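You operate a simulated robot arm through the tools that you are given. There is no shell and no other tool.

Carry out the task below with a simulated robot arm. There is one attempt and no reset: what you move stays moved.

## Task
Change the air block over to the clear hose.
Fine: open the blue valve again at the end; shut the blue valve and bleed the gauge to 0 kPa before the brass plug comes off; park it in the middle rest.

The check looks at the end state, three seconds after you hand in, the way a careful person would. Anything else that was tipped, shoved, dropped, spilled or broken makes it a failure.

## Robot
A 7-joint arm with a two-finger parallel gripper, fixed in place. Base frame: the origin is on the floor under the middle of its stand, x ahead of it, y to its left, z up; the work surface is at about z = 760. Lengths are in mm, angles in rad, forces in N, time in s.
It reaches about 1372 mm from its shoulder. Its first joint turns from -2.601 to 2.601 rad. Payload 3.43 kg.
Tool frame: the origin (TCP) lies between the finger pads and is the grasp point; the fingertips stand 30 mm ahead of it; z points along the fingers, y is the line along which they close. Largest opening 94 mm; finger width 28, thickness 10; the body of the gripper, 50 by 96 mm, starts 55 mm behind the TCP.
Orientation is that of the tool frame in the base frame, as a unit quaternion [w, x, y, z]. With the fingers straight down and closing along the base's y, the tool's x points along the base's -x, its y along +y and its z along -z.

## Interface
- The arm moves only by the tool step_arm. Its argument "plan" is one flat list of numbers, 6 for each row, row after row: the shift along the tool's x, y, z in units of 300 mm (1.0 is 300 mm), then the turn, a rotation vector about the tool's x, y, z in units of 120 degrees (1.0 is 120 degrees). In form: [dx, dy, dz, rx, ry, rz, dx, dy, dz, rx, ry, rz, ...]. A call has 1 to 20 rows; each row is the pose to reach, as a shift and turn from the pose commanded when the call began, along the tool's axes at that moment. "jaw" is the opening, from 0 (shut) to 1 (fully open), set as the call begins (left out, the last holds). A call with a number of a shift or a turn outside -1 to 1 is refused whole. A row lasts 0.2 s, in which the tool goes at most 50 mm and 0.15 rad; a call with a longer step from one row to the next is refused whole, and so is a gripper value outside its range. Where a pose cannot be reached the arm comes as near as it can. A force on the tool above 90 N (or 10 N above the force at the start of the call, whichever is more), or a blocked arm, ends the call early, and 0.2 s more pass. The fingers move at their own pace (about 45 mm/s each) and stop on an object; they squeeze with about 27 N. The grip force told is the motor's: it shows also when the fingers shut on nothing. Time passes only in rows, and 0.2 s behind the last, so rows that repeat a pose let the fingers close. The reply holds the time, the measured pose of the TCP, the force on the tool along the base axes, the opening and the grip force, in the units named above and with some noise, with the torque about the TCP (base axes, N m) and any sound that the robot's microphone picked up.
- Cameras (640 x 400 px; columns grow to the right, rows downward): "scene" is fixed at [199.4, -648.9, 1406.2]; the picture's right is [0.74, -0.67, 0.00], its down [-0.20, -0.22, -0.95] and it looks along [0.64, 0.70, -0.30] (base axes); focal length 333 px, centre (320, 200). "wrist" rides on the gripper at [76, 14, -102] in the tool frame; the picture's right is [-0.18, 0.98, 0.00], its down [-0.75, -0.14, -0.64] and it looks along [-0.63, -0.12, 0.77] (tool axes); focal length 243 px, centre (320, 200). There is no depth. A picture from a camera that has moved, and an enlarged one, comes with that camera's place and axes in the base frame and with its lens. The place of the scene camera against the robot may be out by one fixed shift of up to 25 mm in any direction.
- camera(camera): a new picture of that camera. The clock stands still meanwhile.
- enlarge(camera, box): a new picture of the part [left, top, right, bottom] of that camera's present view, enlarged. The clock stands still meanwhile.
- job_done(): hands the job in; it is judged then, once.

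Nothing tells you positions but the pictures and the camera data. Unless the task says otherwise, let go and move clear before handing in.

The tools are called after ">>>" as name(argument=value, ...) on one line, values as JSON. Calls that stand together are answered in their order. step_arm: Moves the arm, as the interface text tells. Its arguments: {"type":"object","properties":{"plan":{"type":"array","items":{"type":"number"}},"jaw":{"type":"number"}},"required":["plan"]} The other tools are called the same way: camera (camera) takes a picture; enlarge (camera, box) takes an enlarged picture of a part of a camera's view; job_done () hands the job in.

At the start:

```text
time: 0.0
tcp_pos: [940.7, 302.1, 1160.3]
tool_rot: [0.001, 0.0, 1.0, 0.0]
ft_force: [-0.6, 0.1, -0.5]
wrist_torque: [0.01, 0.01, 0.03]
width: 94.0
grasp_force: 0.1
```

scene: 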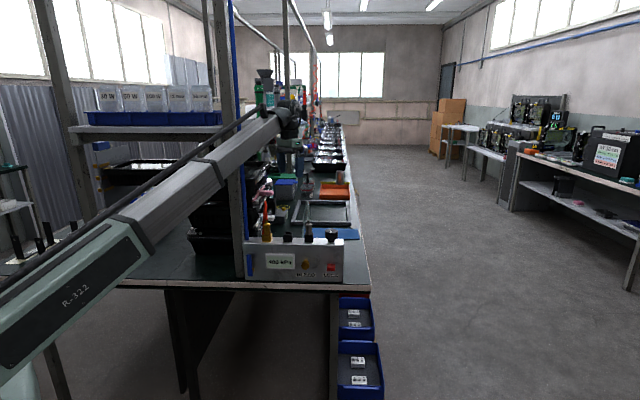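
wrist: 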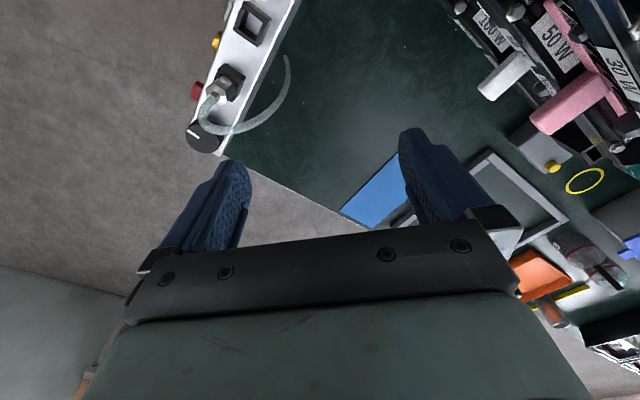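

I see an air block with a gauge readout, buttons and a hose at the near end of the bench; I'll look closer with both cameras first before moving anything.

>>> enlarge(camera="scene", box=[220, 150, 380, 300])

>>> enlarge(camera="wrist", box=[160, 0, 400, 160])

>>> enlarge(camera="wrist", box=[400, 0, 640, 160])

```text
2.67 times, centred on (300, 225) of scene
camera zoom: at [199.4, -648.9, 1406.2], right [0.74, -0.67, 0.0], down [-0.2, -0.22, -0.95], along [0.64, 0.7, -0.3], focal length 887 px, centre (373, 133)
```

zoom: 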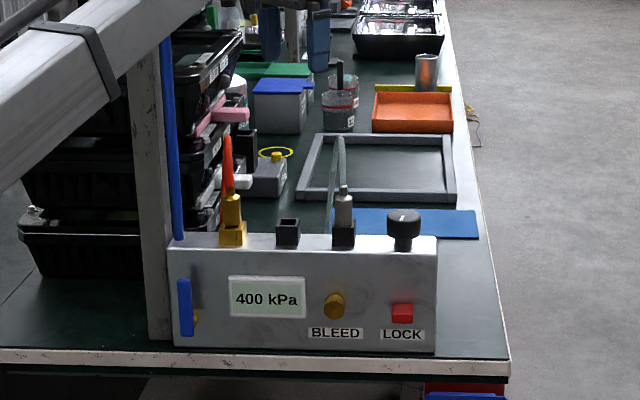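

```text
2.50 times, centred on (280, 80) of wrist
camera zoom: at [863.8, 317.0, 1262.6], right [0.18, 0.98, 0.0], down [0.75, -0.14, 0.64], along [0.63, -0.12, -0.77], focal length 606 px, centre (420, 500)
```

zoom: 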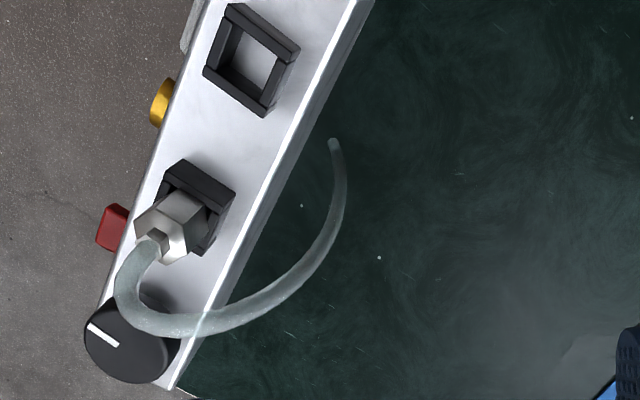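

```text
2.50 times, centred on (520, 80) of wrist
camera zoom: at [863.8, 317.0, 1262.6], right [0.18, 0.98, 0.0], down [0.75, -0.14, 0.64], along [0.63, -0.12, -0.77], focal length 606 px, centre (-180, 500)
```

zoom: 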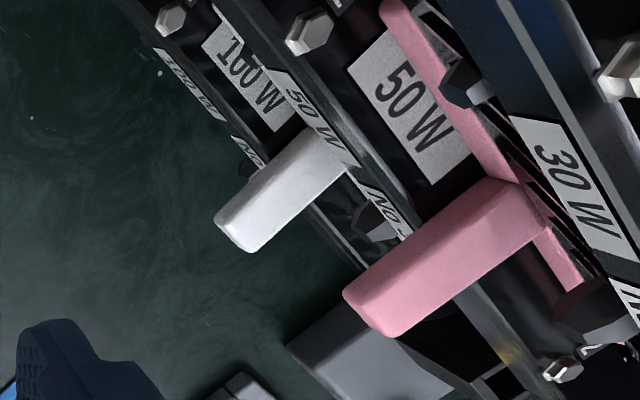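

The air block sits on a bench rotated about 45° in the base frame, with the panel facing the scene camera. I'll zoom in on the panel parts to understand valve, bleed, lock and plugs.

>>> enlarge(camera="scene", box=[236, 225, 300, 285])

>>> enlarge(camera="scene", box=[295, 215, 359, 285])

>>> enlarge(camera="scene", box=[240, 175, 304, 245])

```text
6.67 times, centred on (268, 255) of scene
camera zoom: at [199.4, -648.9, 1406.2], right [0.74, -0.67, 0.0], down [-0.2, -0.22, -0.95], along [0.64, 0.7, -0.3], focal length 2218 px, centre (667, -167)
```

zoom: 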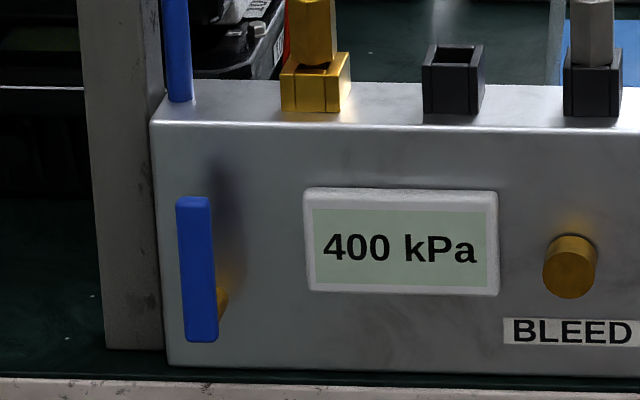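

```text
5.71 times, centred on (327, 250) of scene
camera zoom: at [199.4, -648.9, 1406.2], right [0.74, -0.67, 0.0], down [-0.2, -0.22, -0.95], along [0.64, 0.7, -0.3], focal length 1901 px, centre (280, -86)
```

zoom: 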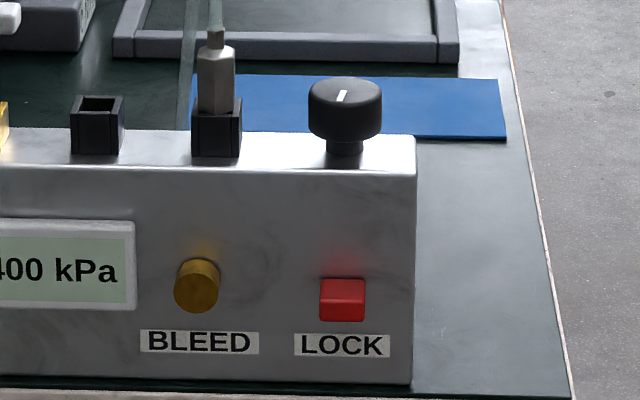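

```text
5.71 times, centred on (272, 210) of scene
camera zoom: at [199.4, -648.9, 1406.2], right [0.74, -0.67, 0.0], down [-0.2, -0.22, -0.95], along [0.64, 0.7, -0.3], focal length 1901 px, centre (594, 143)
```

zoom: 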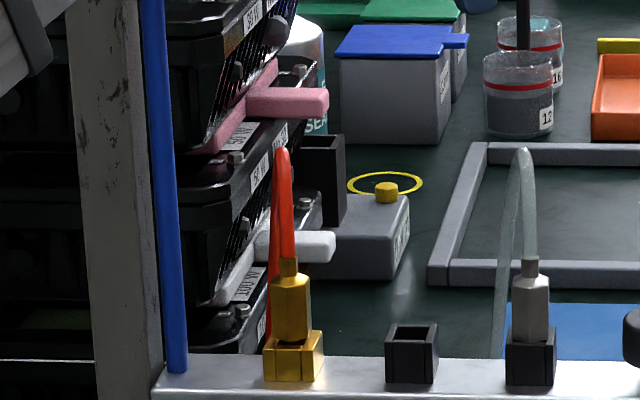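

The panel has the blue lever (pivot at its lower end), gauge 400 kPa, BLEED, LOCK, and on top the brass plug (left socket), empty middle rest and clear-hose plug (right rest). I'll back the tool off in front of the panel to get a better wrist view.

>>> step_arm(plan=[0.08, -0.08, 0, 0, 0, 0, 0.16, -0.16, 0, 0, 0, 0, 0.24, -0.24, 0, 0, 0, 0, 0.32, -0.32, 0, 0, 0, 0, 0.4, -0.4, 0, 0, 0, 0, 0.48, -0.48, 0, 0, 0, 0, 0.56, -0.56, 0, 0, 0, 0, 0.64, -0.64, 0, 0, 0, 0])

```text
time: 1.8
tcp_pos: [756.1, 110.7, 1145.1]
tool_rot: [0.01, 0.003, 1.0, 0.002]
ft_force: [23.0, 32.9, -45.5]
wrist_torque: [-4.34, -1.16, -3.05]
width: 94.1
grasp_force: 0.0
out of reach, approached as far as the arm can: row 7, 8
```

The tool reports a force and an out-of-reach limit, so I'll check both cameras before going further.

>>> camera(camera="scene")

>>> camera(camera="wrist")

```text
taken
```

scene: 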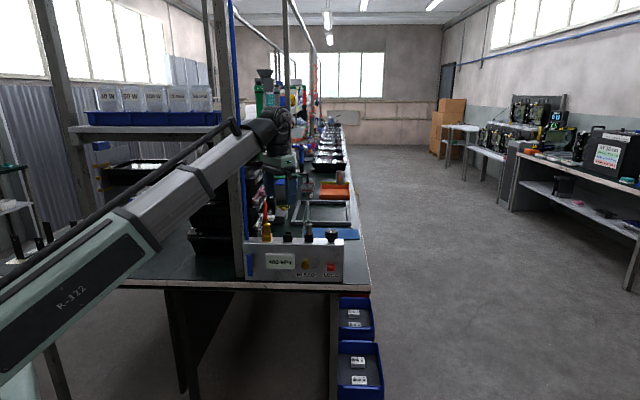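

```text
taken
camera wrist: at [677.7, 126.0, 1248.1], right [0.19, 0.98, 0.01], down [0.74, -0.15, 0.66], along [0.65, -0.12, -0.75], focal length 243 px, centre (320, 200)
```

wrist: 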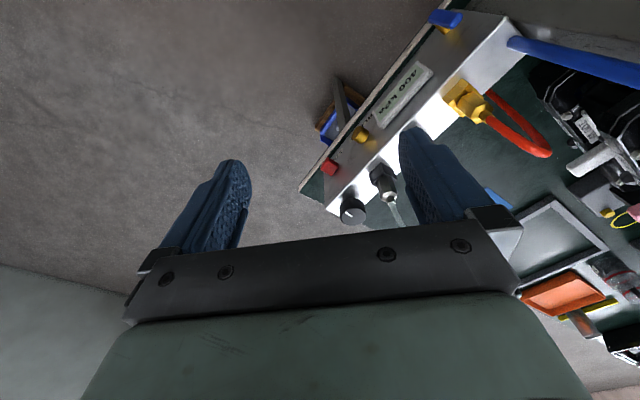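

Nothing visible is touching the gripper. I'll hold one step to see whether the force was just motion.

>>> step_arm(plan=[0, 0, 0, 0, 0, 0, 0, 0, 0, 0, 0, 0])

>>> enlarge(camera="wrist", box=[290, 0, 530, 240])

>>> enlarge(camera="scene", box=[200, 80, 360, 300])

```text
time: 2.4
tcp_pos: [756.5, 111.2, 1146.9]
tool_rot: [0.01, 0.0, 1.0, 0.002]
ft_force: [23.3, 22.1, -47.9]
wrist_torque: [-2.83, -1.38, -1.99]
width: 94.0
grasp_force: 0.1
```

```text
1.67 times, centred on (410, 120) of wrist
camera zoom: at [677.9, 125.9, 1248.3], right [0.19, 0.98, 0.01], down [0.74, -0.14, 0.66], along [0.65, -0.12, -0.75], focal length 404 px, centre (170, 333)
```

zoom: 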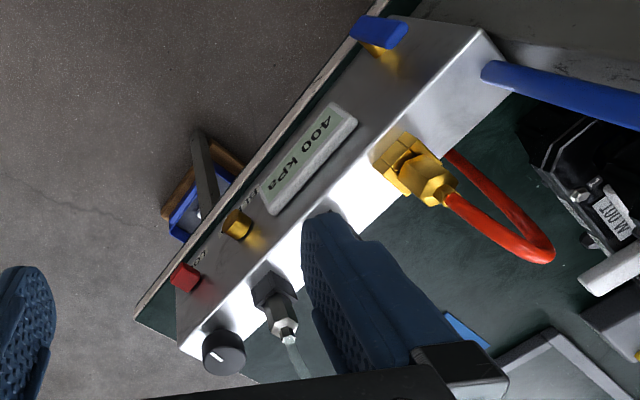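

```text
1.82 times, centred on (280, 190) of scene
camera zoom: at [199.4, -648.9, 1406.2], right [0.74, -0.67, 0.0], down [-0.2, -0.22, -0.95], along [0.64, 0.7, -0.3], focal length 605 px, centre (393, 218)
```

zoom: 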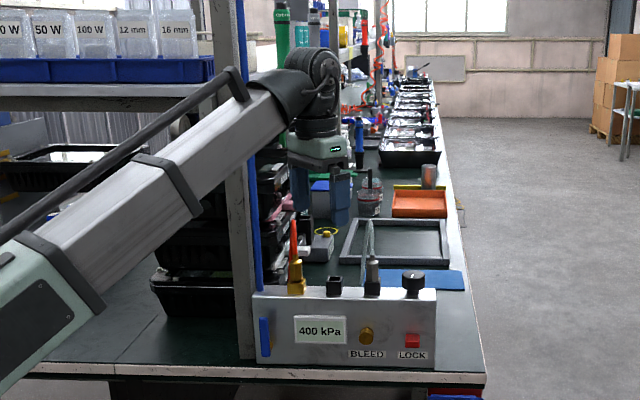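

The steady force looks like the arm folding onto itself with the tool straight down. I'll go back out a bit and start yawing the tool so the closing line runs along the panel and the camera ends on top when the tool points at the panel.

>>> step_arm(plan=[-0.1, 0.1, 0, 0, 0, 0, -0.2, 0.2, 0, 0, 0, 0.05, -0.25, 0.25, 0, 0, 0, 0.12, -0.25, 0.25, 0, 0, 0, 0.19, -0.25, 0.25, 0, 0, 0, 0.26, -0.25, 0.25, 0, 0, 0, 0.33, -0.25, 0.25, 0, 0, 0, 0.4, -0.25, 0.25, 0, 0, 0, 0.47, -0.25, 0.25, 0, 0, 0, 0.54, -0.25, 0.25, 0, 0, 0, 0.54])

```text
time: 4.6
tcp_pos: [829.1, 185.9, 1147.8]
tool_rot: [0.0, 0.537, 0.844, 0.0]
ft_force: [-0.3, 0.2, -0.4]
wrist_torque: [-0.02, -0.02, -0.02]
width: 93.9
grasp_force: 0.0
```

The yaw works and the force is back to zero. I'll continue the yaw so the closing line is parallel to the panel.

>>> step_arm(plan=[0, 0, 0, 0, 0, 0.07, 0, 0, 0, 0, 0, 0.14, 0, 0, 0, 0, 0, 0.21, 0, 0, 0, 0, 0, 0.28, 0, 0, 0, 0, 0, 0.35, 0, 0, 0, 0, 0, 0.42, 0, 0, 0, 0, 0, 0.49, 0, 0, 0, 0, 0, 0.56, 0, 0, 0, 0, 0, 0.56])

>>> camera(camera="wrist")

>>> camera(camera="scene")

```text
time: 6.6
tcp_pos: [830.1, 185.0, 1147.9]
tool_rot: [0.001, 0.914, 0.405, -0.001]
ft_force: [0.3, 0.0, 0.0]
wrist_torque: [-0.02, 0.03, -0.03]
width: 93.7
grasp_force: 0.1
```

```text
taken
camera wrist: at [890.2, 233.0, 1250.3], right [0.61, -0.8, 0.0], down [-0.61, -0.46, 0.64], along [-0.51, -0.39, -0.77], focal length 243 px, centre (320, 200)
```

wrist: 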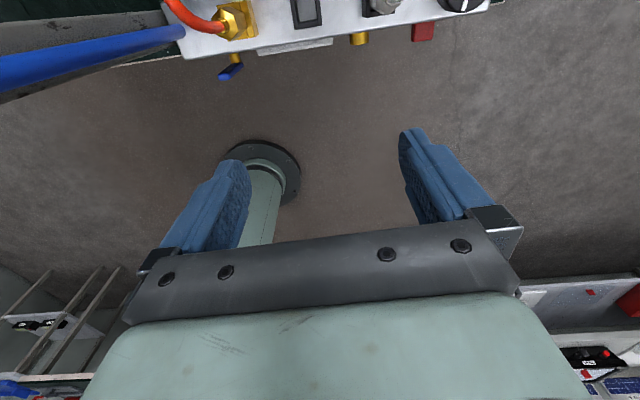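

```text
taken
```

scene: 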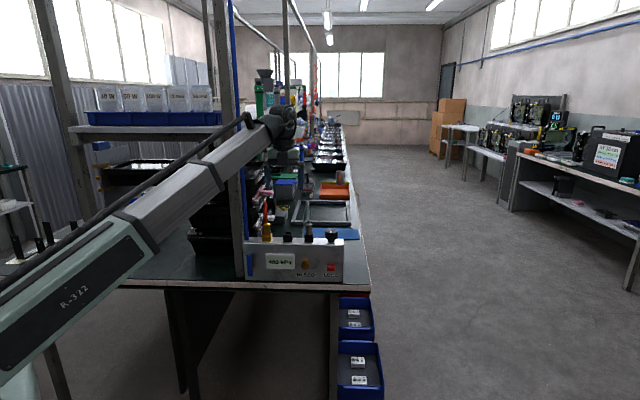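

Closing line is now roughly along the panel. I'll zoom this wrist view to measure the block's orientation and parts.

>>> enlarge(camera="wrist", box=[160, 0, 340, 110])

>>> enlarge(camera="wrist", box=[330, 0, 510, 110])

```text
3.56 times, centred on (250, 55) of wrist
camera zoom: at [890.2, 233.0, 1250.3], right [0.61, -0.8, 0.0], down [-0.61, -0.46, 0.64], along [-0.51, -0.39, -0.77], focal length 863 px, centre (569, 716)
```

zoom: 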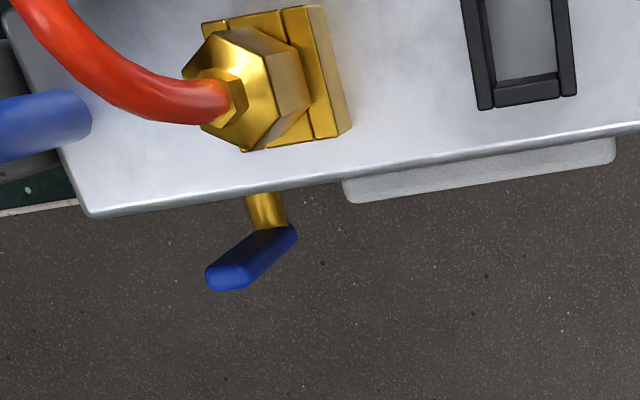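

```text
3.56 times, centred on (420, 55) of wrist
camera zoom: at [890.2, 233.0, 1250.3], right [0.61, -0.8, 0.0], down [-0.61, -0.46, 0.64], along [-0.51, -0.39, -0.77], focal length 863 px, centre (-36, 716)
```

zoom: 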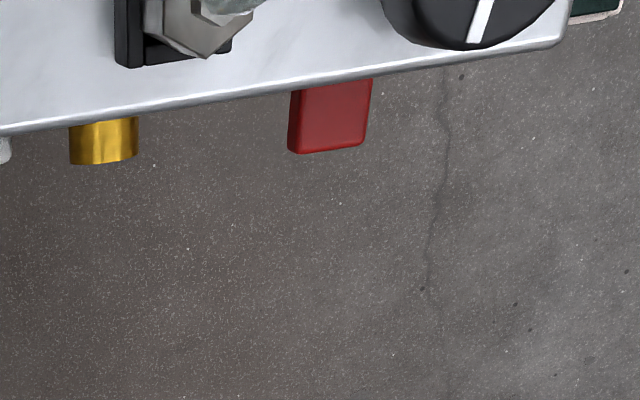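

The block runs at 45° in the base frame (u=(0.707,-0.707) along the panel, v=(0.707,0.707) into the bench). I'll now pitch the tool to point at the panel while backing off and lowering.

>>> step_arm(plan=[-0.033, 0.007, 0.02, 0, 0.0625, 0, -0.067, 0.013, 0.04, 0, 0.125, 0, -0.1, 0.02, 0.06, 0, 0.1875, 0, -0.133, 0.027, 0.08, 0, 0.25, 0, -0.167, 0.033, 0.1, 0, 0.3125, 0, -0.2, 0.04, 0.12, 0, 0.375, 0, -0.233, 0.047, 0.14, 0, 0.4375, 0, -0.267, 0.053, 0.16, 0, 0.5, 0, -0.3, 0.06, 0.18, 0, 0.5625, 0, -0.333, 0.067, 0.2, 0, 0.625, 0, -0.367, 0.073, 0.22, 0, 0.6875, 0, -0.4, 0.08, 0.24, 0, 0.75, 0, -0.4, 0.08, 0.24, 0, 0.75, 0])

>>> camera(camera="wrist")

>>> camera(camera="scene")

```text
time: 9.4
tcp_pos: [769.0, 81.8, 1075.5]
tool_rot: [-0.288, 0.645, 0.288, 0.647]
ft_force: [-0.1, -0.6, 0.1]
wrist_torque: [0.02, 0.0, -0.02]
width: 94.0
grasp_force: 0.0
```

```text
taken
camera wrist: at [709.1, -3.5, 1151.0], right [0.73, -0.66, -0.18], down [-0.53, -0.38, -0.75], along [0.43, 0.65, -0.63], focal length 243 px, centre (320, 200)
```

wrist: 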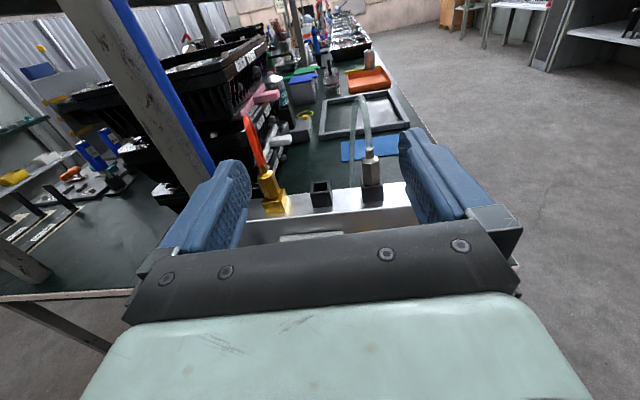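

```text
taken
```

scene: 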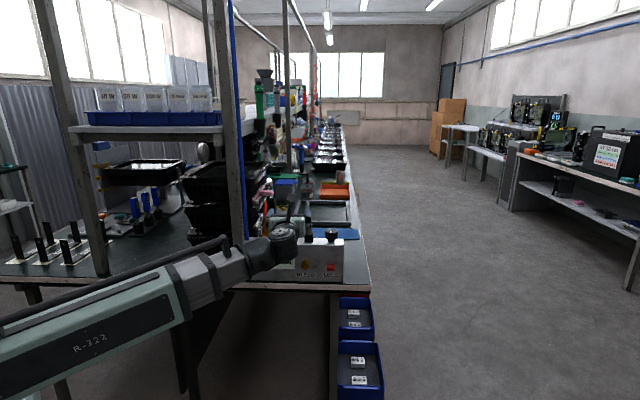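

The camera-up pose works. I'll square the yaw to 45° and lower the tool in front of the panel so the camera sees the buttons and lever.

>>> step_arm(plan=[-0.13, 0, 0, -0.0235, 0, 0, -0.26, 0, 0, -0.0235, 0, 0, -0.38, 0, 0, -0.0235, 0, 0, -0.38, 0, 0, -0.0235, 0, 0])

>>> camera(camera="wrist")

>>> enlarge(camera="wrist", box=[220, 110, 420, 235])

```text
time: 10.4
tcp_pos: [769.7, 82.1, 961.1]
tool_rot: [-0.272, 0.652, 0.272, 0.653]
ft_force: [-0.1, -0.1, 0.3]
wrist_torque: [-0.03, 0.01, -0.01]
width: 93.8
grasp_force: 0.1
```

```text
taken
camera wrist: at [706.1, -0.3, 1037.9], right [0.7, -0.69, -0.18], down [-0.55, -0.36, -0.75], along [0.46, 0.63, -0.63], focal length 243 px, centre (320, 200)
```

wrist: 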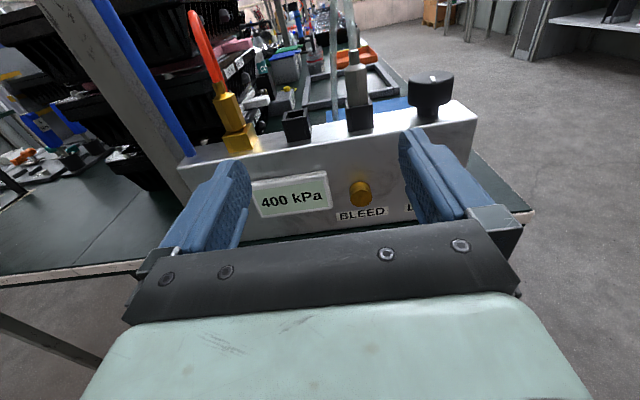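

```text
3.20 times, centred on (320, 172) of wrist
camera zoom: at [706.1, -0.3, 1037.9], right [0.7, -0.69, -0.18], down [-0.55, -0.36, -0.75], along [0.46, 0.63, -0.63], focal length 776 px, centre (320, 288)
```

zoom: 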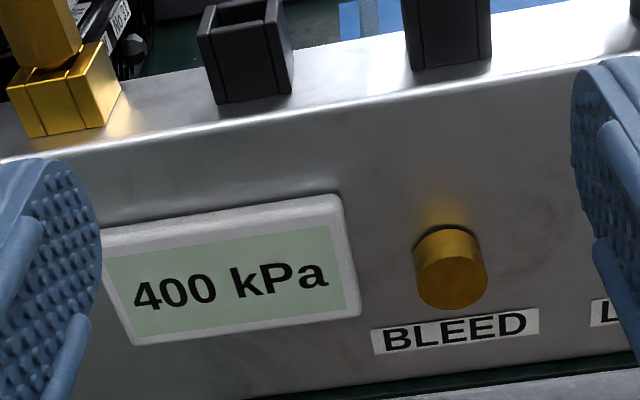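

The pose is square to the panel. I'll zoom on block corners, sockets and plugs to triangulate them.

>>> enlarge(camera="wrist", box=[150, 0, 330, 190])

>>> enlarge(camera="wrist", box=[320, 0, 500, 190])

```text
2.11 times, centred on (240, 95) of wrist
camera zoom: at [706.1, -0.3, 1037.9], right [0.7, -0.69, -0.18], down [-0.55, -0.36, -0.75], along [0.46, 0.63, -0.63], focal length 511 px, centre (488, 421)
```

zoom: 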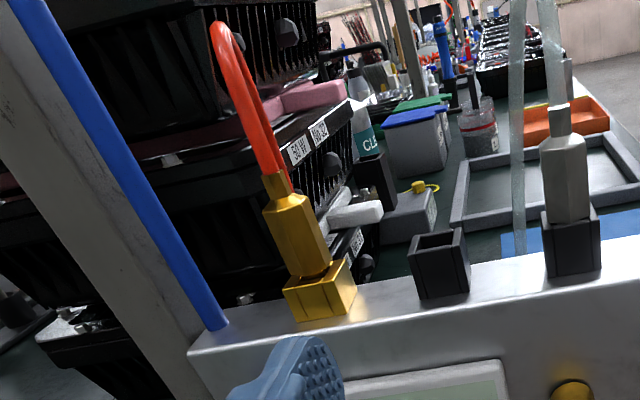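

```text
2.11 times, centred on (410, 95) of wrist
camera zoom: at [706.1, -0.3, 1037.9], right [0.7, -0.69, -0.18], down [-0.55, -0.36, -0.75], along [0.46, 0.63, -0.63], focal length 511 px, centre (130, 421)
```

zoom: 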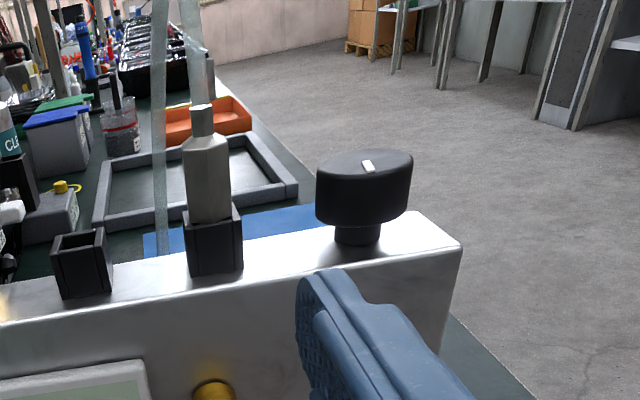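

Triangulated: block top z≈911, front face v≈757, u from 296 to 648; sockets at u≈377/451/527, v≈788; lever pivot near u≈321, z≈812, lever in plane v≈728; BLEED at u≈514, z≈837. I'll close the jaw and move in front of the lever, still well back, for a close look.

>>> step_arm(plan=[-0.03, -0.12, 0, 0, 0, 0, -0.06, -0.24, 0, 0, 0, 0, -0.09, -0.36, 0, 0, 0, 0, -0.12, -0.48, 0, 0, 0, 0, -0.15, -0.6, 0, 0, 0, 0, -0.15, -0.62, 0, 0, 0, 0], jaw=0)

>>> camera(camera="wrist")

>>> camera(camera="scene")

```text
time: 11.8
tcp_pos: [684.7, 215.0, 908.7]
tool_rot: [-0.272, 0.653, 0.272, 0.652]
ft_force: [0.0, -0.7, -0.3]
wrist_torque: [0.01, 0.01, 0.01]
width: 0.1
grasp_force: 25.9
out of reach, approached as far as the arm can: row 3, 4, 5, 6
```

```text
taken
camera wrist: at [622.7, 132.2, 985.5], right [0.7, -0.69, -0.18], down [-0.55, -0.36, -0.75], along [0.46, 0.63, -0.63], focal length 243 px, centre (320, 200)
```

wrist: 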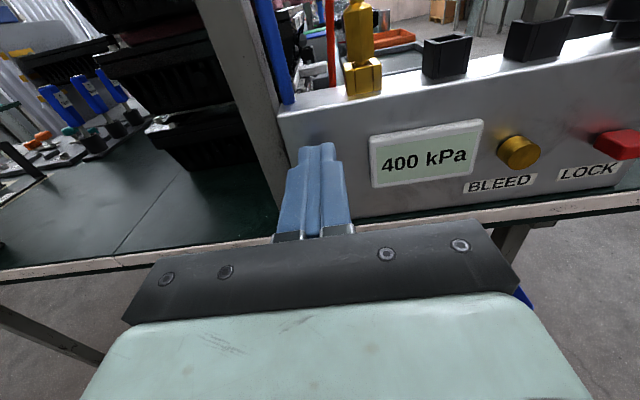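

```text
taken
```

scene: 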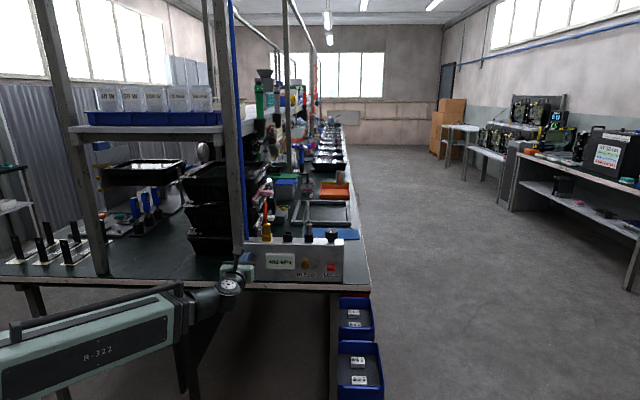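

The lever is hidden behind the closed fingers, so I'll shift right a little to view it.

>>> step_arm(plan=[0, 0.12, 0, 0, 0, 0, 0, 0.24, 0, 0, 0, 0, 0, 0.28, 0, 0, 0, 0, 0, 0.28, 0, 0, 0, 0])

>>> enlarge(camera="wrist", box=[150, 60, 330, 240])

>>> enlarge(camera="scene", box=[220, 220, 350, 300])

```text
time: 12.8
tcp_pos: [744.1, 153.6, 906.7]
tool_rot: [-0.272, 0.653, 0.272, 0.653]
ft_force: [0.0, 0.6, 0.9]
wrist_torque: [-0.03, -0.03, -0.01]
width: 0.3
grasp_force: 27.3
```

```text
2.22 times, centred on (240, 150) of wrist
camera zoom: at [681.3, 71.4, 983.9], right [0.7, -0.69, -0.18], down [-0.55, -0.36, -0.75], along [0.46, 0.63, -0.63], focal length 539 px, centre (498, 311)
```

zoom: 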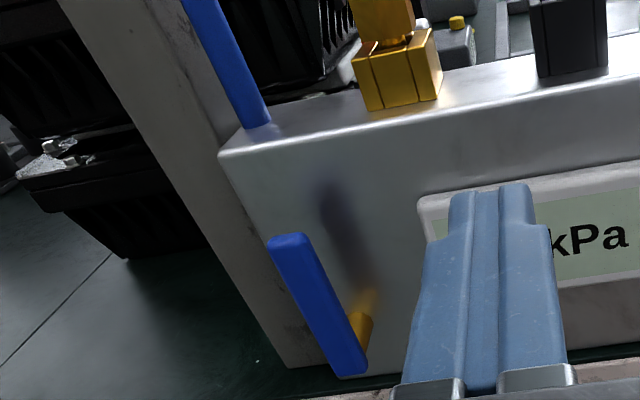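

```text
4.92 times, centred on (285, 260) of scene
camera zoom: at [199.4, -648.9, 1406.2], right [0.74, -0.67, 0.0], down [-0.2, -0.22, -0.95], along [0.64, 0.7, -0.3], focal length 1638 px, centre (492, -95)
```

zoom: 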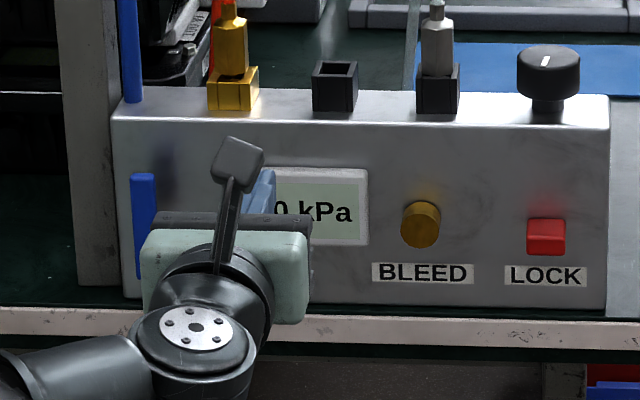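

Lever confirmed at u≈320, z 797–879, plane v≈728. I'll go to its left side with closed fingers, staying short of it for now.

>>> step_arm(plan=[-0.03, -0.1, 0.03, 0, 0, 0, -0.07, -0.2, 0.06, 0, 0, 0, -0.11, -0.3, 0.084, 0, 0, 0, -0.149, -0.4, 0.084, 0, 0, 0, -0.149, -0.43, 0.084, 0, 0, 0, -0.149, -0.43, 0.084, 0, 0, 0])

>>> camera(camera="wrist")

>>> enlarge(camera="scene", box=[190, 200, 350, 300])

```text
time: 14.2
tcp_pos: [670.6, 266.2, 860.1]
tool_rot: [-0.272, 0.653, 0.272, 0.652]
ft_force: [0.5, -0.9, -0.1]
wrist_torque: [0.0, 0.01, 0.01]
width: 0.0
grasp_force: 26.4
```

```text
taken
camera wrist: at [607.8, 183.7, 937.7], right [0.7, -0.69, -0.18], down [-0.55, -0.36, -0.75], along [0.46, 0.63, -0.63], focal length 243 px, centre (320, 200)
```

wrist: 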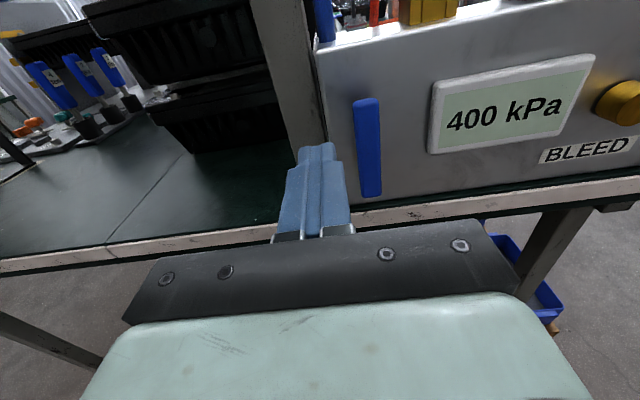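

```text
4.00 times, centred on (270, 250) of scene
camera zoom: at [199.4, -648.9, 1406.2], right [0.74, -0.67, 0.0], down [-0.2, -0.22, -0.95], along [0.64, 0.7, -0.3], focal length 1331 px, centre (520, 0)
```

zoom: 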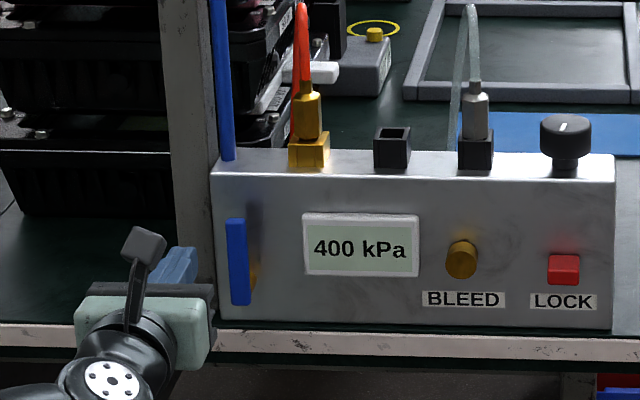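

The fingers are left of the lever. I'll advance so the tips reach beside it, without touching the panel.

>>> step_arm(plan=[0, 0, 0.08, 0, 0, 0, 0, 0, 0.153, 0, 0, 0, 0, 0, 0.153, 0, 0, 0])

>>> camera(camera="wrist")

>>> enlarge(camera="scene", box=[220, 225, 300, 285])

```text
time: 15.0
tcp_pos: [703.5, 298.0, 860.3]
tool_rot: [-0.272, 0.653, 0.272, 0.653]
ft_force: [0.4, -0.1, 0.2]
wrist_torque: [0.02, -0.01, 0.02]
width: 0.1
grasp_force: 27.4
```

```text
taken
camera wrist: at [639.5, 214.3, 938.4], right [0.7, -0.69, -0.18], down [-0.55, -0.36, -0.75], along [0.46, 0.63, -0.63], focal length 243 px, centre (320, 200)
```

wrist: 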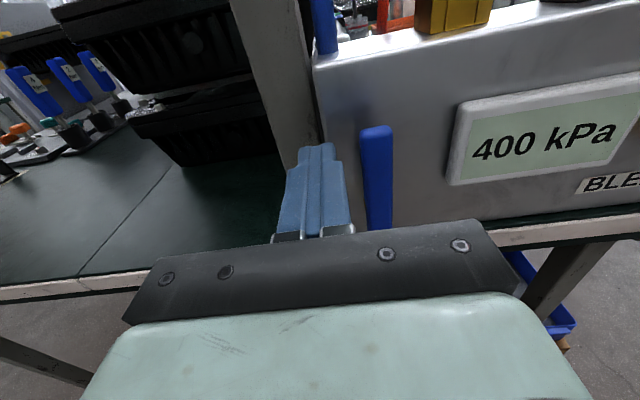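

```text
6.67 times, centred on (260, 255) of scene
camera zoom: at [199.4, -648.9, 1406.2], right [0.74, -0.67, 0.0], down [-0.2, -0.22, -0.95], along [0.64, 0.7, -0.3], focal length 2218 px, centre (720, -167)
```

zoom: 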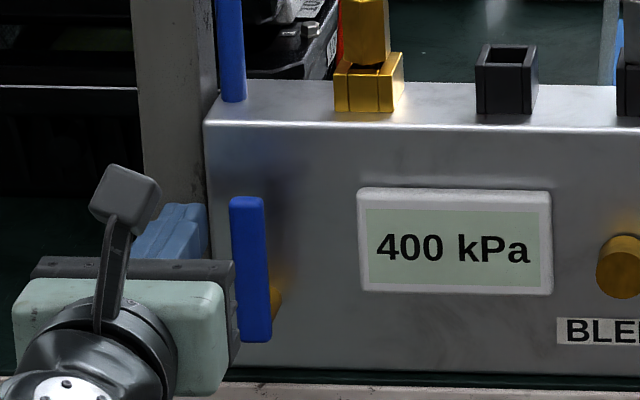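

Fingertips are beside the lever. I'll push right gently about 30 mm and check force and the lever's response.

>>> step_arm(plan=[0, 0.025, 0, 0, 0, 0, 0, 0.05, 0, 0, 0, 0, 0.004, 0.065, 0, 0, 0, 0, 0.008, 0.08, 0, 0, 0, 0, 0.014, 0.098, 0, 0, 0, 0, 0.014, 0.098, 0, 0, 0, 0])

>>> enlarge(camera="scene", box=[220, 225, 300, 285])

>>> camera(camera="wrist")

```text
time: 16.4
tcp_pos: [724.3, 278.1, 865.6]
tool_rot: [-0.272, 0.653, 0.272, 0.653]
ft_force: [-0.1, -0.3, -0.9]
wrist_torque: [0.01, 0.0, 0.0]
width: 0.2
grasp_force: 26.9
```

```text
6.67 times, centred on (260, 255) of scene
camera zoom: at [199.4, -648.9, 1406.2], right [0.74, -0.67, 0.0], down [-0.2, -0.22, -0.95], along [0.64, 0.7, -0.3], focal length 2218 px, centre (720, -167)
```

zoom: 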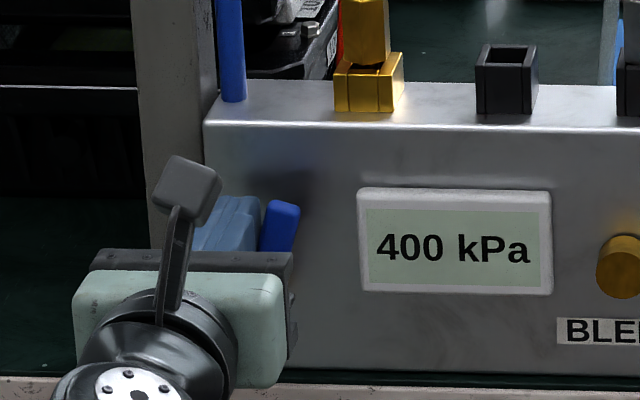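

```text
taken
camera wrist: at [660.9, 195.9, 942.2], right [0.7, -0.69, -0.18], down [-0.55, -0.36, -0.75], along [0.46, 0.63, -0.63], focal length 243 px, centre (320, 200)
```

wrist: 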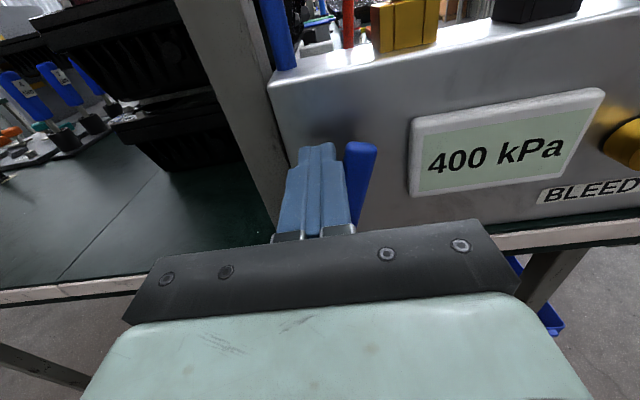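

The lever swings right freely. I'll follow its arc down toward horizontal.

>>> step_arm(plan=[0, 0.029, 0, 0, 0, 0, -0.002, 0.057, 0, 0, 0, 0, -0.008, 0.08, 0, 0, 0, 0, -0.017, 0.1, 0, 0, 0, 0, -0.03, 0.121, 0, 0, 0, 0, -0.045, 0.14, 0, 0, 0, 0, -0.058, 0.152, 0, 0, 0, 0, -0.072, 0.162, 0, 0, 0, 0, -0.088, 0.17, 0, 0, 0, 0, -0.104, 0.178, 0, 0, 0, 0, -0.104, 0.178, 0, 0, 0, 0])

>>> enlarge(camera="scene", box=[220, 225, 300, 285])

>>> camera(camera="wrist")

```text
time: 18.8
tcp_pos: [761.1, 239.5, 835.4]
tool_rot: [-0.271, 0.653, 0.271, 0.653]
ft_force: [0.1, 0.0, 0.6]
wrist_torque: [-0.02, -0.04, 0.01]
width: 0.0
grasp_force: 26.9
```

```text
6.67 times, centred on (260, 255) of scene
camera zoom: at [199.4, -648.9, 1406.2], right [0.74, -0.67, 0.0], down [-0.2, -0.22, -0.95], along [0.64, 0.7, -0.3], focal length 2218 px, centre (720, -167)
```

zoom: 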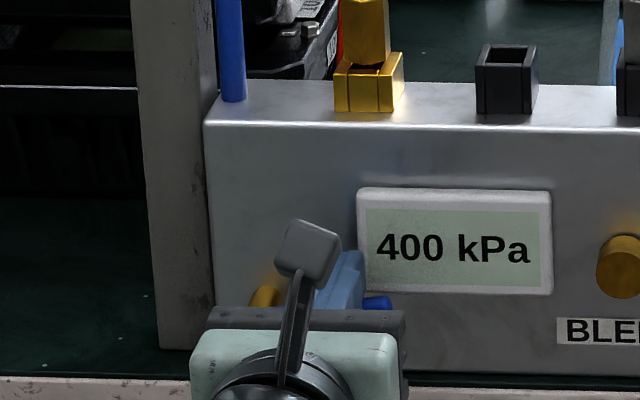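

```text
taken
camera wrist: at [698.8, 157.8, 911.8], right [0.7, -0.69, -0.18], down [-0.55, -0.36, -0.75], along [0.46, 0.63, -0.63], focal length 243 px, centre (320, 200)
```

wrist: 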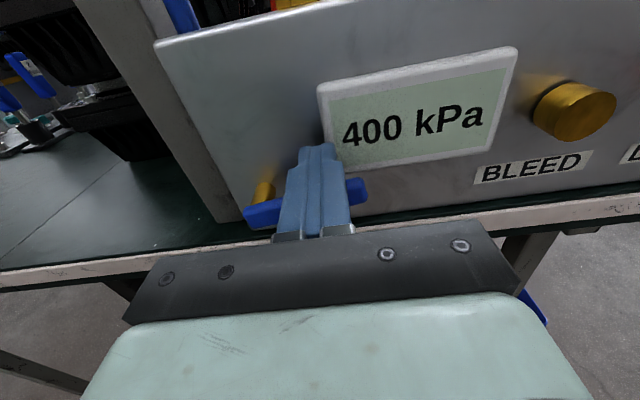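

The lever is nearly horizontal. I'll press down a few more millimetres to make sure it reaches its shut stop.

>>> step_arm(plan=[-0.007, 0, 0, 0, 0, 0, -0.014, 0, 0, 0, 0, 0, -0.014, 0, 0, 0, 0, 0])

>>> camera(camera="wrist")

```text
time: 19.6
tcp_pos: [760.2, 239.9, 832.0]
tool_rot: [-0.271, 0.653, 0.271, 0.653]
ft_force: [0.0, 0.4, 0.7]
wrist_torque: [-0.01, -0.02, -0.01]
width: 0.0
grasp_force: 26.6
```

```text
taken
camera wrist: at [698.5, 157.7, 907.8], right [0.7, -0.69, -0.18], down [-0.55, -0.36, -0.75], along [0.46, 0.63, -0.63], focal length 243 px, centre (320, 200)
```

wrist: 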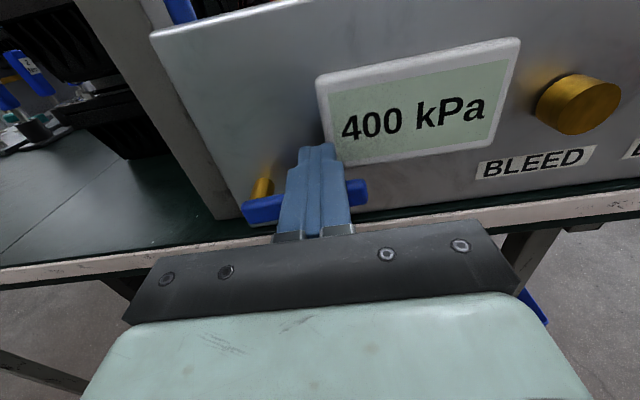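

No stop reached yet and the lever still looks a few degrees short. I'll keep pressing down in small steps, watching force.

>>> step_arm(plan=[-0.007, 0, 0, 0, 0, 0, -0.014, 0, 0, 0, 0, 0, -0.02, 0, 0, 0, 0, 0, -0.02, 0, 0, 0, 0, 0])

>>> enlarge(camera="wrist", box=[200, 100, 420, 240])

```text
time: 20.6
tcp_pos: [760.7, 239.7, 827.5]
tool_rot: [-0.273, 0.652, 0.271, 0.654]
ft_force: [13.5, 4.1, 30.5]
wrist_torque: [0.42, -0.44, -0.08]
width: 0.3
grasp_force: 27.2
```

```text
2.86 times, centred on (310, 170) of wrist
camera zoom: at [698.1, 157.2, 903.3], right [0.7, -0.69, -0.19], down [-0.55, -0.35, -0.76], along [0.46, 0.63, -0.63], focal length 693 px, centre (349, 286)
```

zoom: 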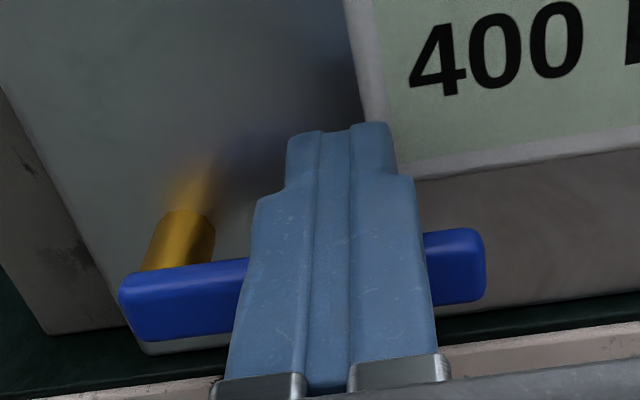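

The lever hit its shut stop (30 N reaction). I'll back away and line up in front of BLEED.

>>> step_arm(plan=[0.04, 0, 0, 0, 0, 0, 0.04, 0, -0.1, 0, 0, 0, 0.04, 0, -0.16, 0, 0, 0, 0.04, 0.15, -0.16, 0, 0, 0, 0.04, 0.3, -0.16, 0, 0, 0, 0.035, 0.45, -0.16, 0, 0, 0, 0.035, 0.487, -0.16, 0, 0, 0, 0.035, 0.487, -0.16, 0, 0, 0])

>>> camera(camera="wrist")

>>> enlarge(camera="scene", box=[220, 200, 360, 300])

```text
time: 22.4
tcp_pos: [832.1, 99.8, 835.5]
tool_rot: [-0.271, 0.653, 0.271, 0.653]
ft_force: [0.6, 0.0, -0.7]
wrist_torque: [0.01, -0.01, 0.0]
width: 0.0
grasp_force: 27.4
```

```text
taken
camera wrist: at [769.6, 19.4, 911.9], right [0.7, -0.69, -0.18], down [-0.55, -0.36, -0.75], along [0.46, 0.63, -0.63], focal length 243 px, centre (320, 200)
```

wrist: 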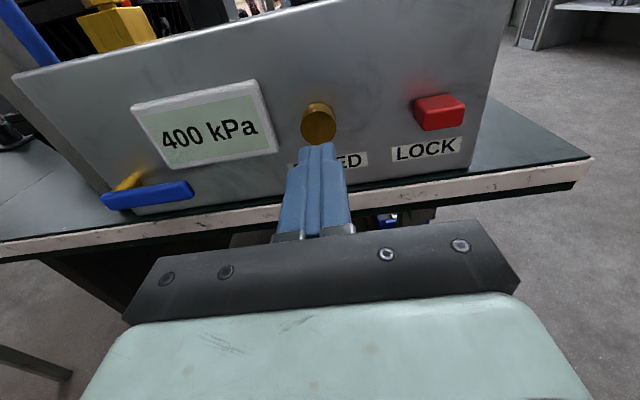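

```text
4.00 times, centred on (290, 250) of scene
camera zoom: at [199.4, -648.9, 1406.2], right [0.74, -0.67, 0.0], down [-0.2, -0.22, -0.95], along [0.64, 0.7, -0.3], focal length 1331 px, centre (440, 0)
```

zoom: 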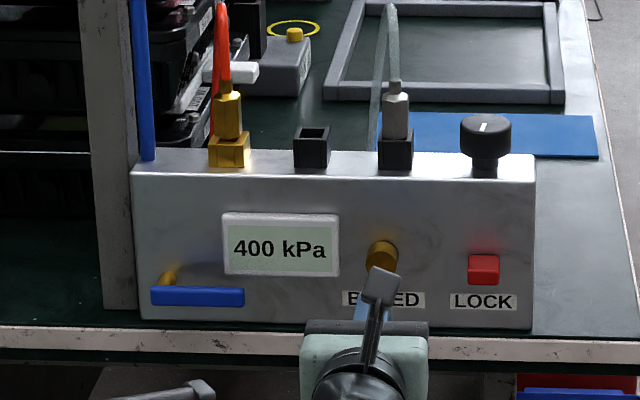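

Lever is horizontal (shut), gauge still 400. I'm lined up with BLEED; pressing it slowly with the closed fingertips.

>>> step_arm(plan=[0.015, -0.006, 0.08, 0, 0, 0, 0.015, -0.006, 0.15, 0, 0, 0, 0.015, -0.006, 0.16, 0, 0, 0, 0.015, -0.006, 0.17, 0, 0, 0, 0.015, -0.006, 0.18, 0, 0, 0, 0.015, -0.006, 0.18, 0, 0, 0])

>>> camera(camera="wrist")

```text
time: 23.6
tcp_pos: [859.3, 133.2, 839.0]
tool_rot: [-0.268, 0.655, 0.269, 0.653]
ft_force: [-21.1, -31.2, 2.1]
wrist_torque: [-0.05, -0.04, -0.1]
width: 0.1
grasp_force: 27.1
heard: click
stopped in row 6: the force on the tool passed its limit at 245 N (the readings are from after the stop); the commanded pose is now the measured one
```

```text
taken
camera wrist: at [796.2, 51.5, 916.4], right [0.69, -0.7, -0.18], down [-0.56, -0.35, -0.75], along [0.46, 0.62, -0.63], focal length 243 px, centre (320, 200)
```

wrist: 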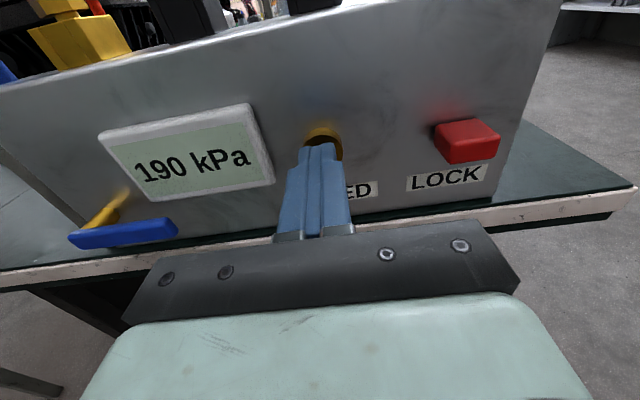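

BLEED clicked and the gauge is falling (190 kPa). I'll hold it in place.

>>> step_arm(plan=[0, 0, 0, 0, 0, 0, 0, 0, 0, 0, 0, 0, 0, 0, 0, 0, 0, 0, 0, 0, 0, 0, 0, 0, 0, 0, 0, 0, 0, 0])

>>> camera(camera="wrist")

```text
time: 24.5
tcp_pos: [858.6, 132.4, 839.8]
tool_rot: [-0.268, 0.655, 0.27, 0.653]
ft_force: [-105.1, -98.6, 7.2]
wrist_torque: [-0.37, 0.48, -0.16]
width: 0.1
grasp_force: 27.2
stopped in row 4: the force on the tool passed its limit at 224 N (the readings are from after the stop); the commanded pose is now the measured one
```

```text
taken
camera wrist: at [796.0, 51.0, 916.3], right [0.69, -0.7, -0.18], down [-0.56, -0.35, -0.75], along [0.46, 0.62, -0.63], focal length 243 px, centre (320, 200)
```

wrist: 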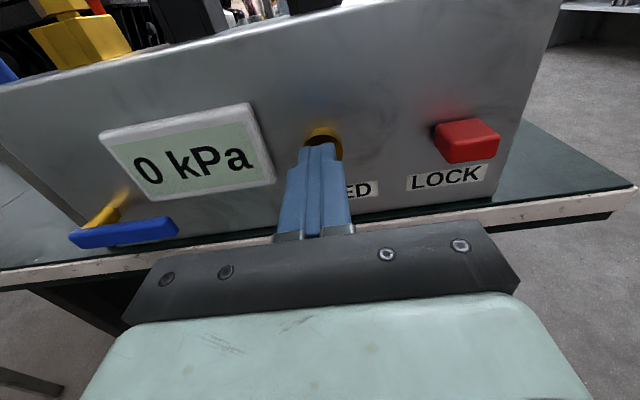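

Gauge reads 0 kPa. I'll release the button and back off, then check it stays at 0.

>>> step_arm(plan=[0, 0, -0.05, 0, 0, 0, 0, 0, -0.12, 0, 0, 0, 0, 0, -0.2, 0, 0, 0, 0, 0, -0.2, 0, 0, 0])

>>> camera(camera="wrist")

>>> enlarge(camera="scene", box=[220, 160, 360, 300])

```text
time: 25.5
tcp_pos: [819.1, 94.5, 840.0]
tool_rot: [-0.269, 0.655, 0.272, 0.651]
ft_force: [0.0, -0.1, 0.1]
wrist_torque: [0.01, -0.01, -0.01]
width: 0.2
grasp_force: 27.0
```

```text
taken
camera wrist: at [756.5, 11.9, 915.9], right [0.69, -0.7, -0.18], down [-0.56, -0.36, -0.75], along [0.46, 0.62, -0.63], focal length 243 px, centre (320, 200)
```

wrist: 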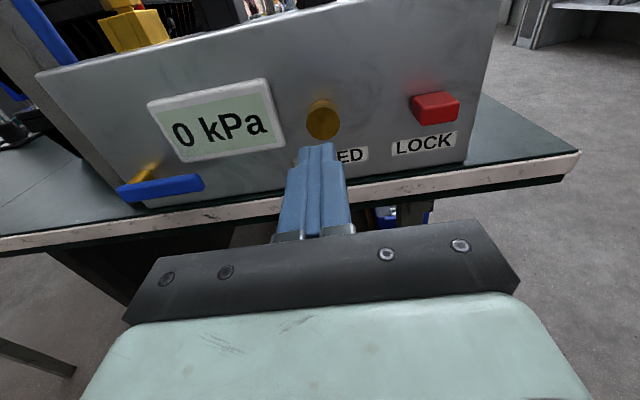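

```text
2.86 times, centred on (290, 230) of scene
camera zoom: at [199.4, -648.9, 1406.2], right [0.74, -0.67, 0.0], down [-0.2, -0.22, -0.95], along [0.64, 0.7, -0.3], focal length 951 px, centre (406, 114)
```

zoom: 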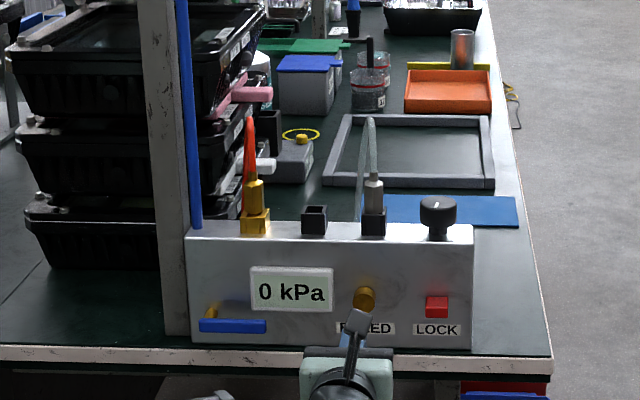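

Gauge holds at 0 kPa with the valve shut. Next is the brass plug: I'll raise the tool, open the jaw partly and look at it from in front.

>>> step_arm(plan=[0.1, 0, -0.01, 0, 0, 0, 0.2, 0, -0.01, 0, 0, 0, 0.3, -0.05, 0, 0, 0, 0, 0.4, -0.15, 0, 0, 0, 0, 0.42, -0.28, 0, 0, 0, 0, 0.42, -0.4, 0, 0, 0, 0, 0.42, -0.452, 0, 0, 0, 0, 0.42, -0.452, 0, 0, 0, 0], jaw=0.53)

>>> camera(camera="wrist")

>>> enlarge(camera="scene", box=[220, 160, 360, 300])

```text
time: 27.3
tcp_pos: [723.7, 190.6, 965.2]
tool_rot: [-0.27, 0.655, 0.273, 0.651]
ft_force: [-0.3, 0.9, -0.2]
wrist_torque: [0.01, -0.04, 0.01]
width: 49.6
grasp_force: 0.1
```

```text
taken
camera wrist: at [661.6, 109.7, 1042.8], right [0.69, -0.7, -0.18], down [-0.56, -0.36, -0.75], along [0.46, 0.62, -0.63], focal length 243 px, centre (320, 200)
```

wrist: 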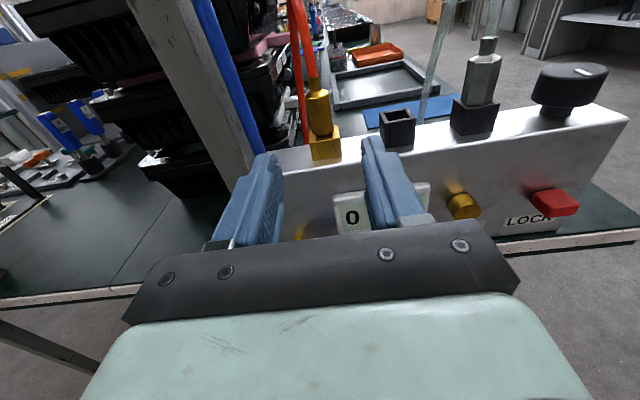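

```text
2.86 times, centred on (290, 230) of scene
camera zoom: at [199.4, -648.9, 1406.2], right [0.74, -0.67, 0.0], down [-0.2, -0.22, -0.95], along [0.64, 0.7, -0.3], focal length 951 px, centre (406, 114)
```

zoom: 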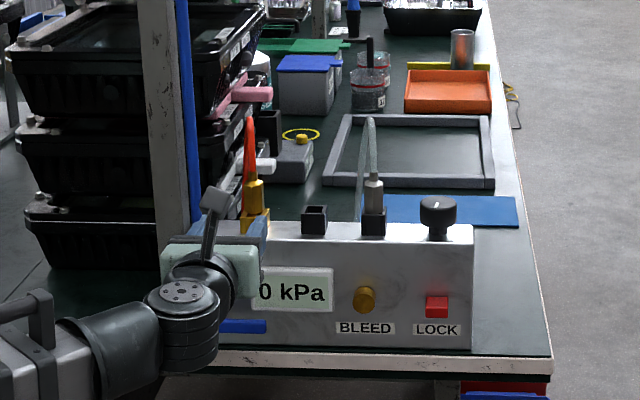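

>>> enlarge(camera="wrist", box=[240, 0, 400, 180])

>>> enlarge(camera="wrist", box=[360, 0, 520, 160])

```text
2.22 times, centred on (320, 90) of wrist
camera zoom: at [661.6, 109.7, 1042.8], right [0.69, -0.7, -0.18], down [-0.56, -0.36, -0.75], along [0.46, 0.62, -0.63], focal length 539 px, centre (320, 444)
```

zoom: 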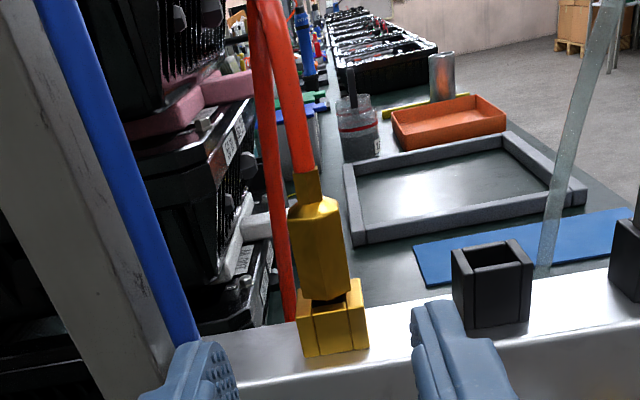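

```text
2.50 times, centred on (440, 80) of wrist
camera zoom: at [661.6, 109.7, 1042.8], right [0.69, -0.7, -0.18], down [-0.56, -0.36, -0.75], along [0.46, 0.62, -0.63], focal length 606 px, centre (20, 500)
```

zoom: 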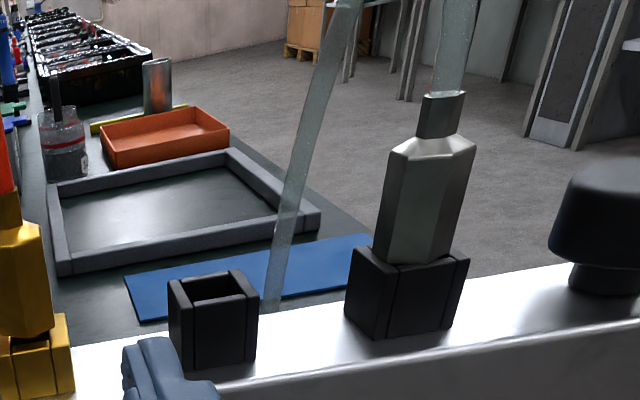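

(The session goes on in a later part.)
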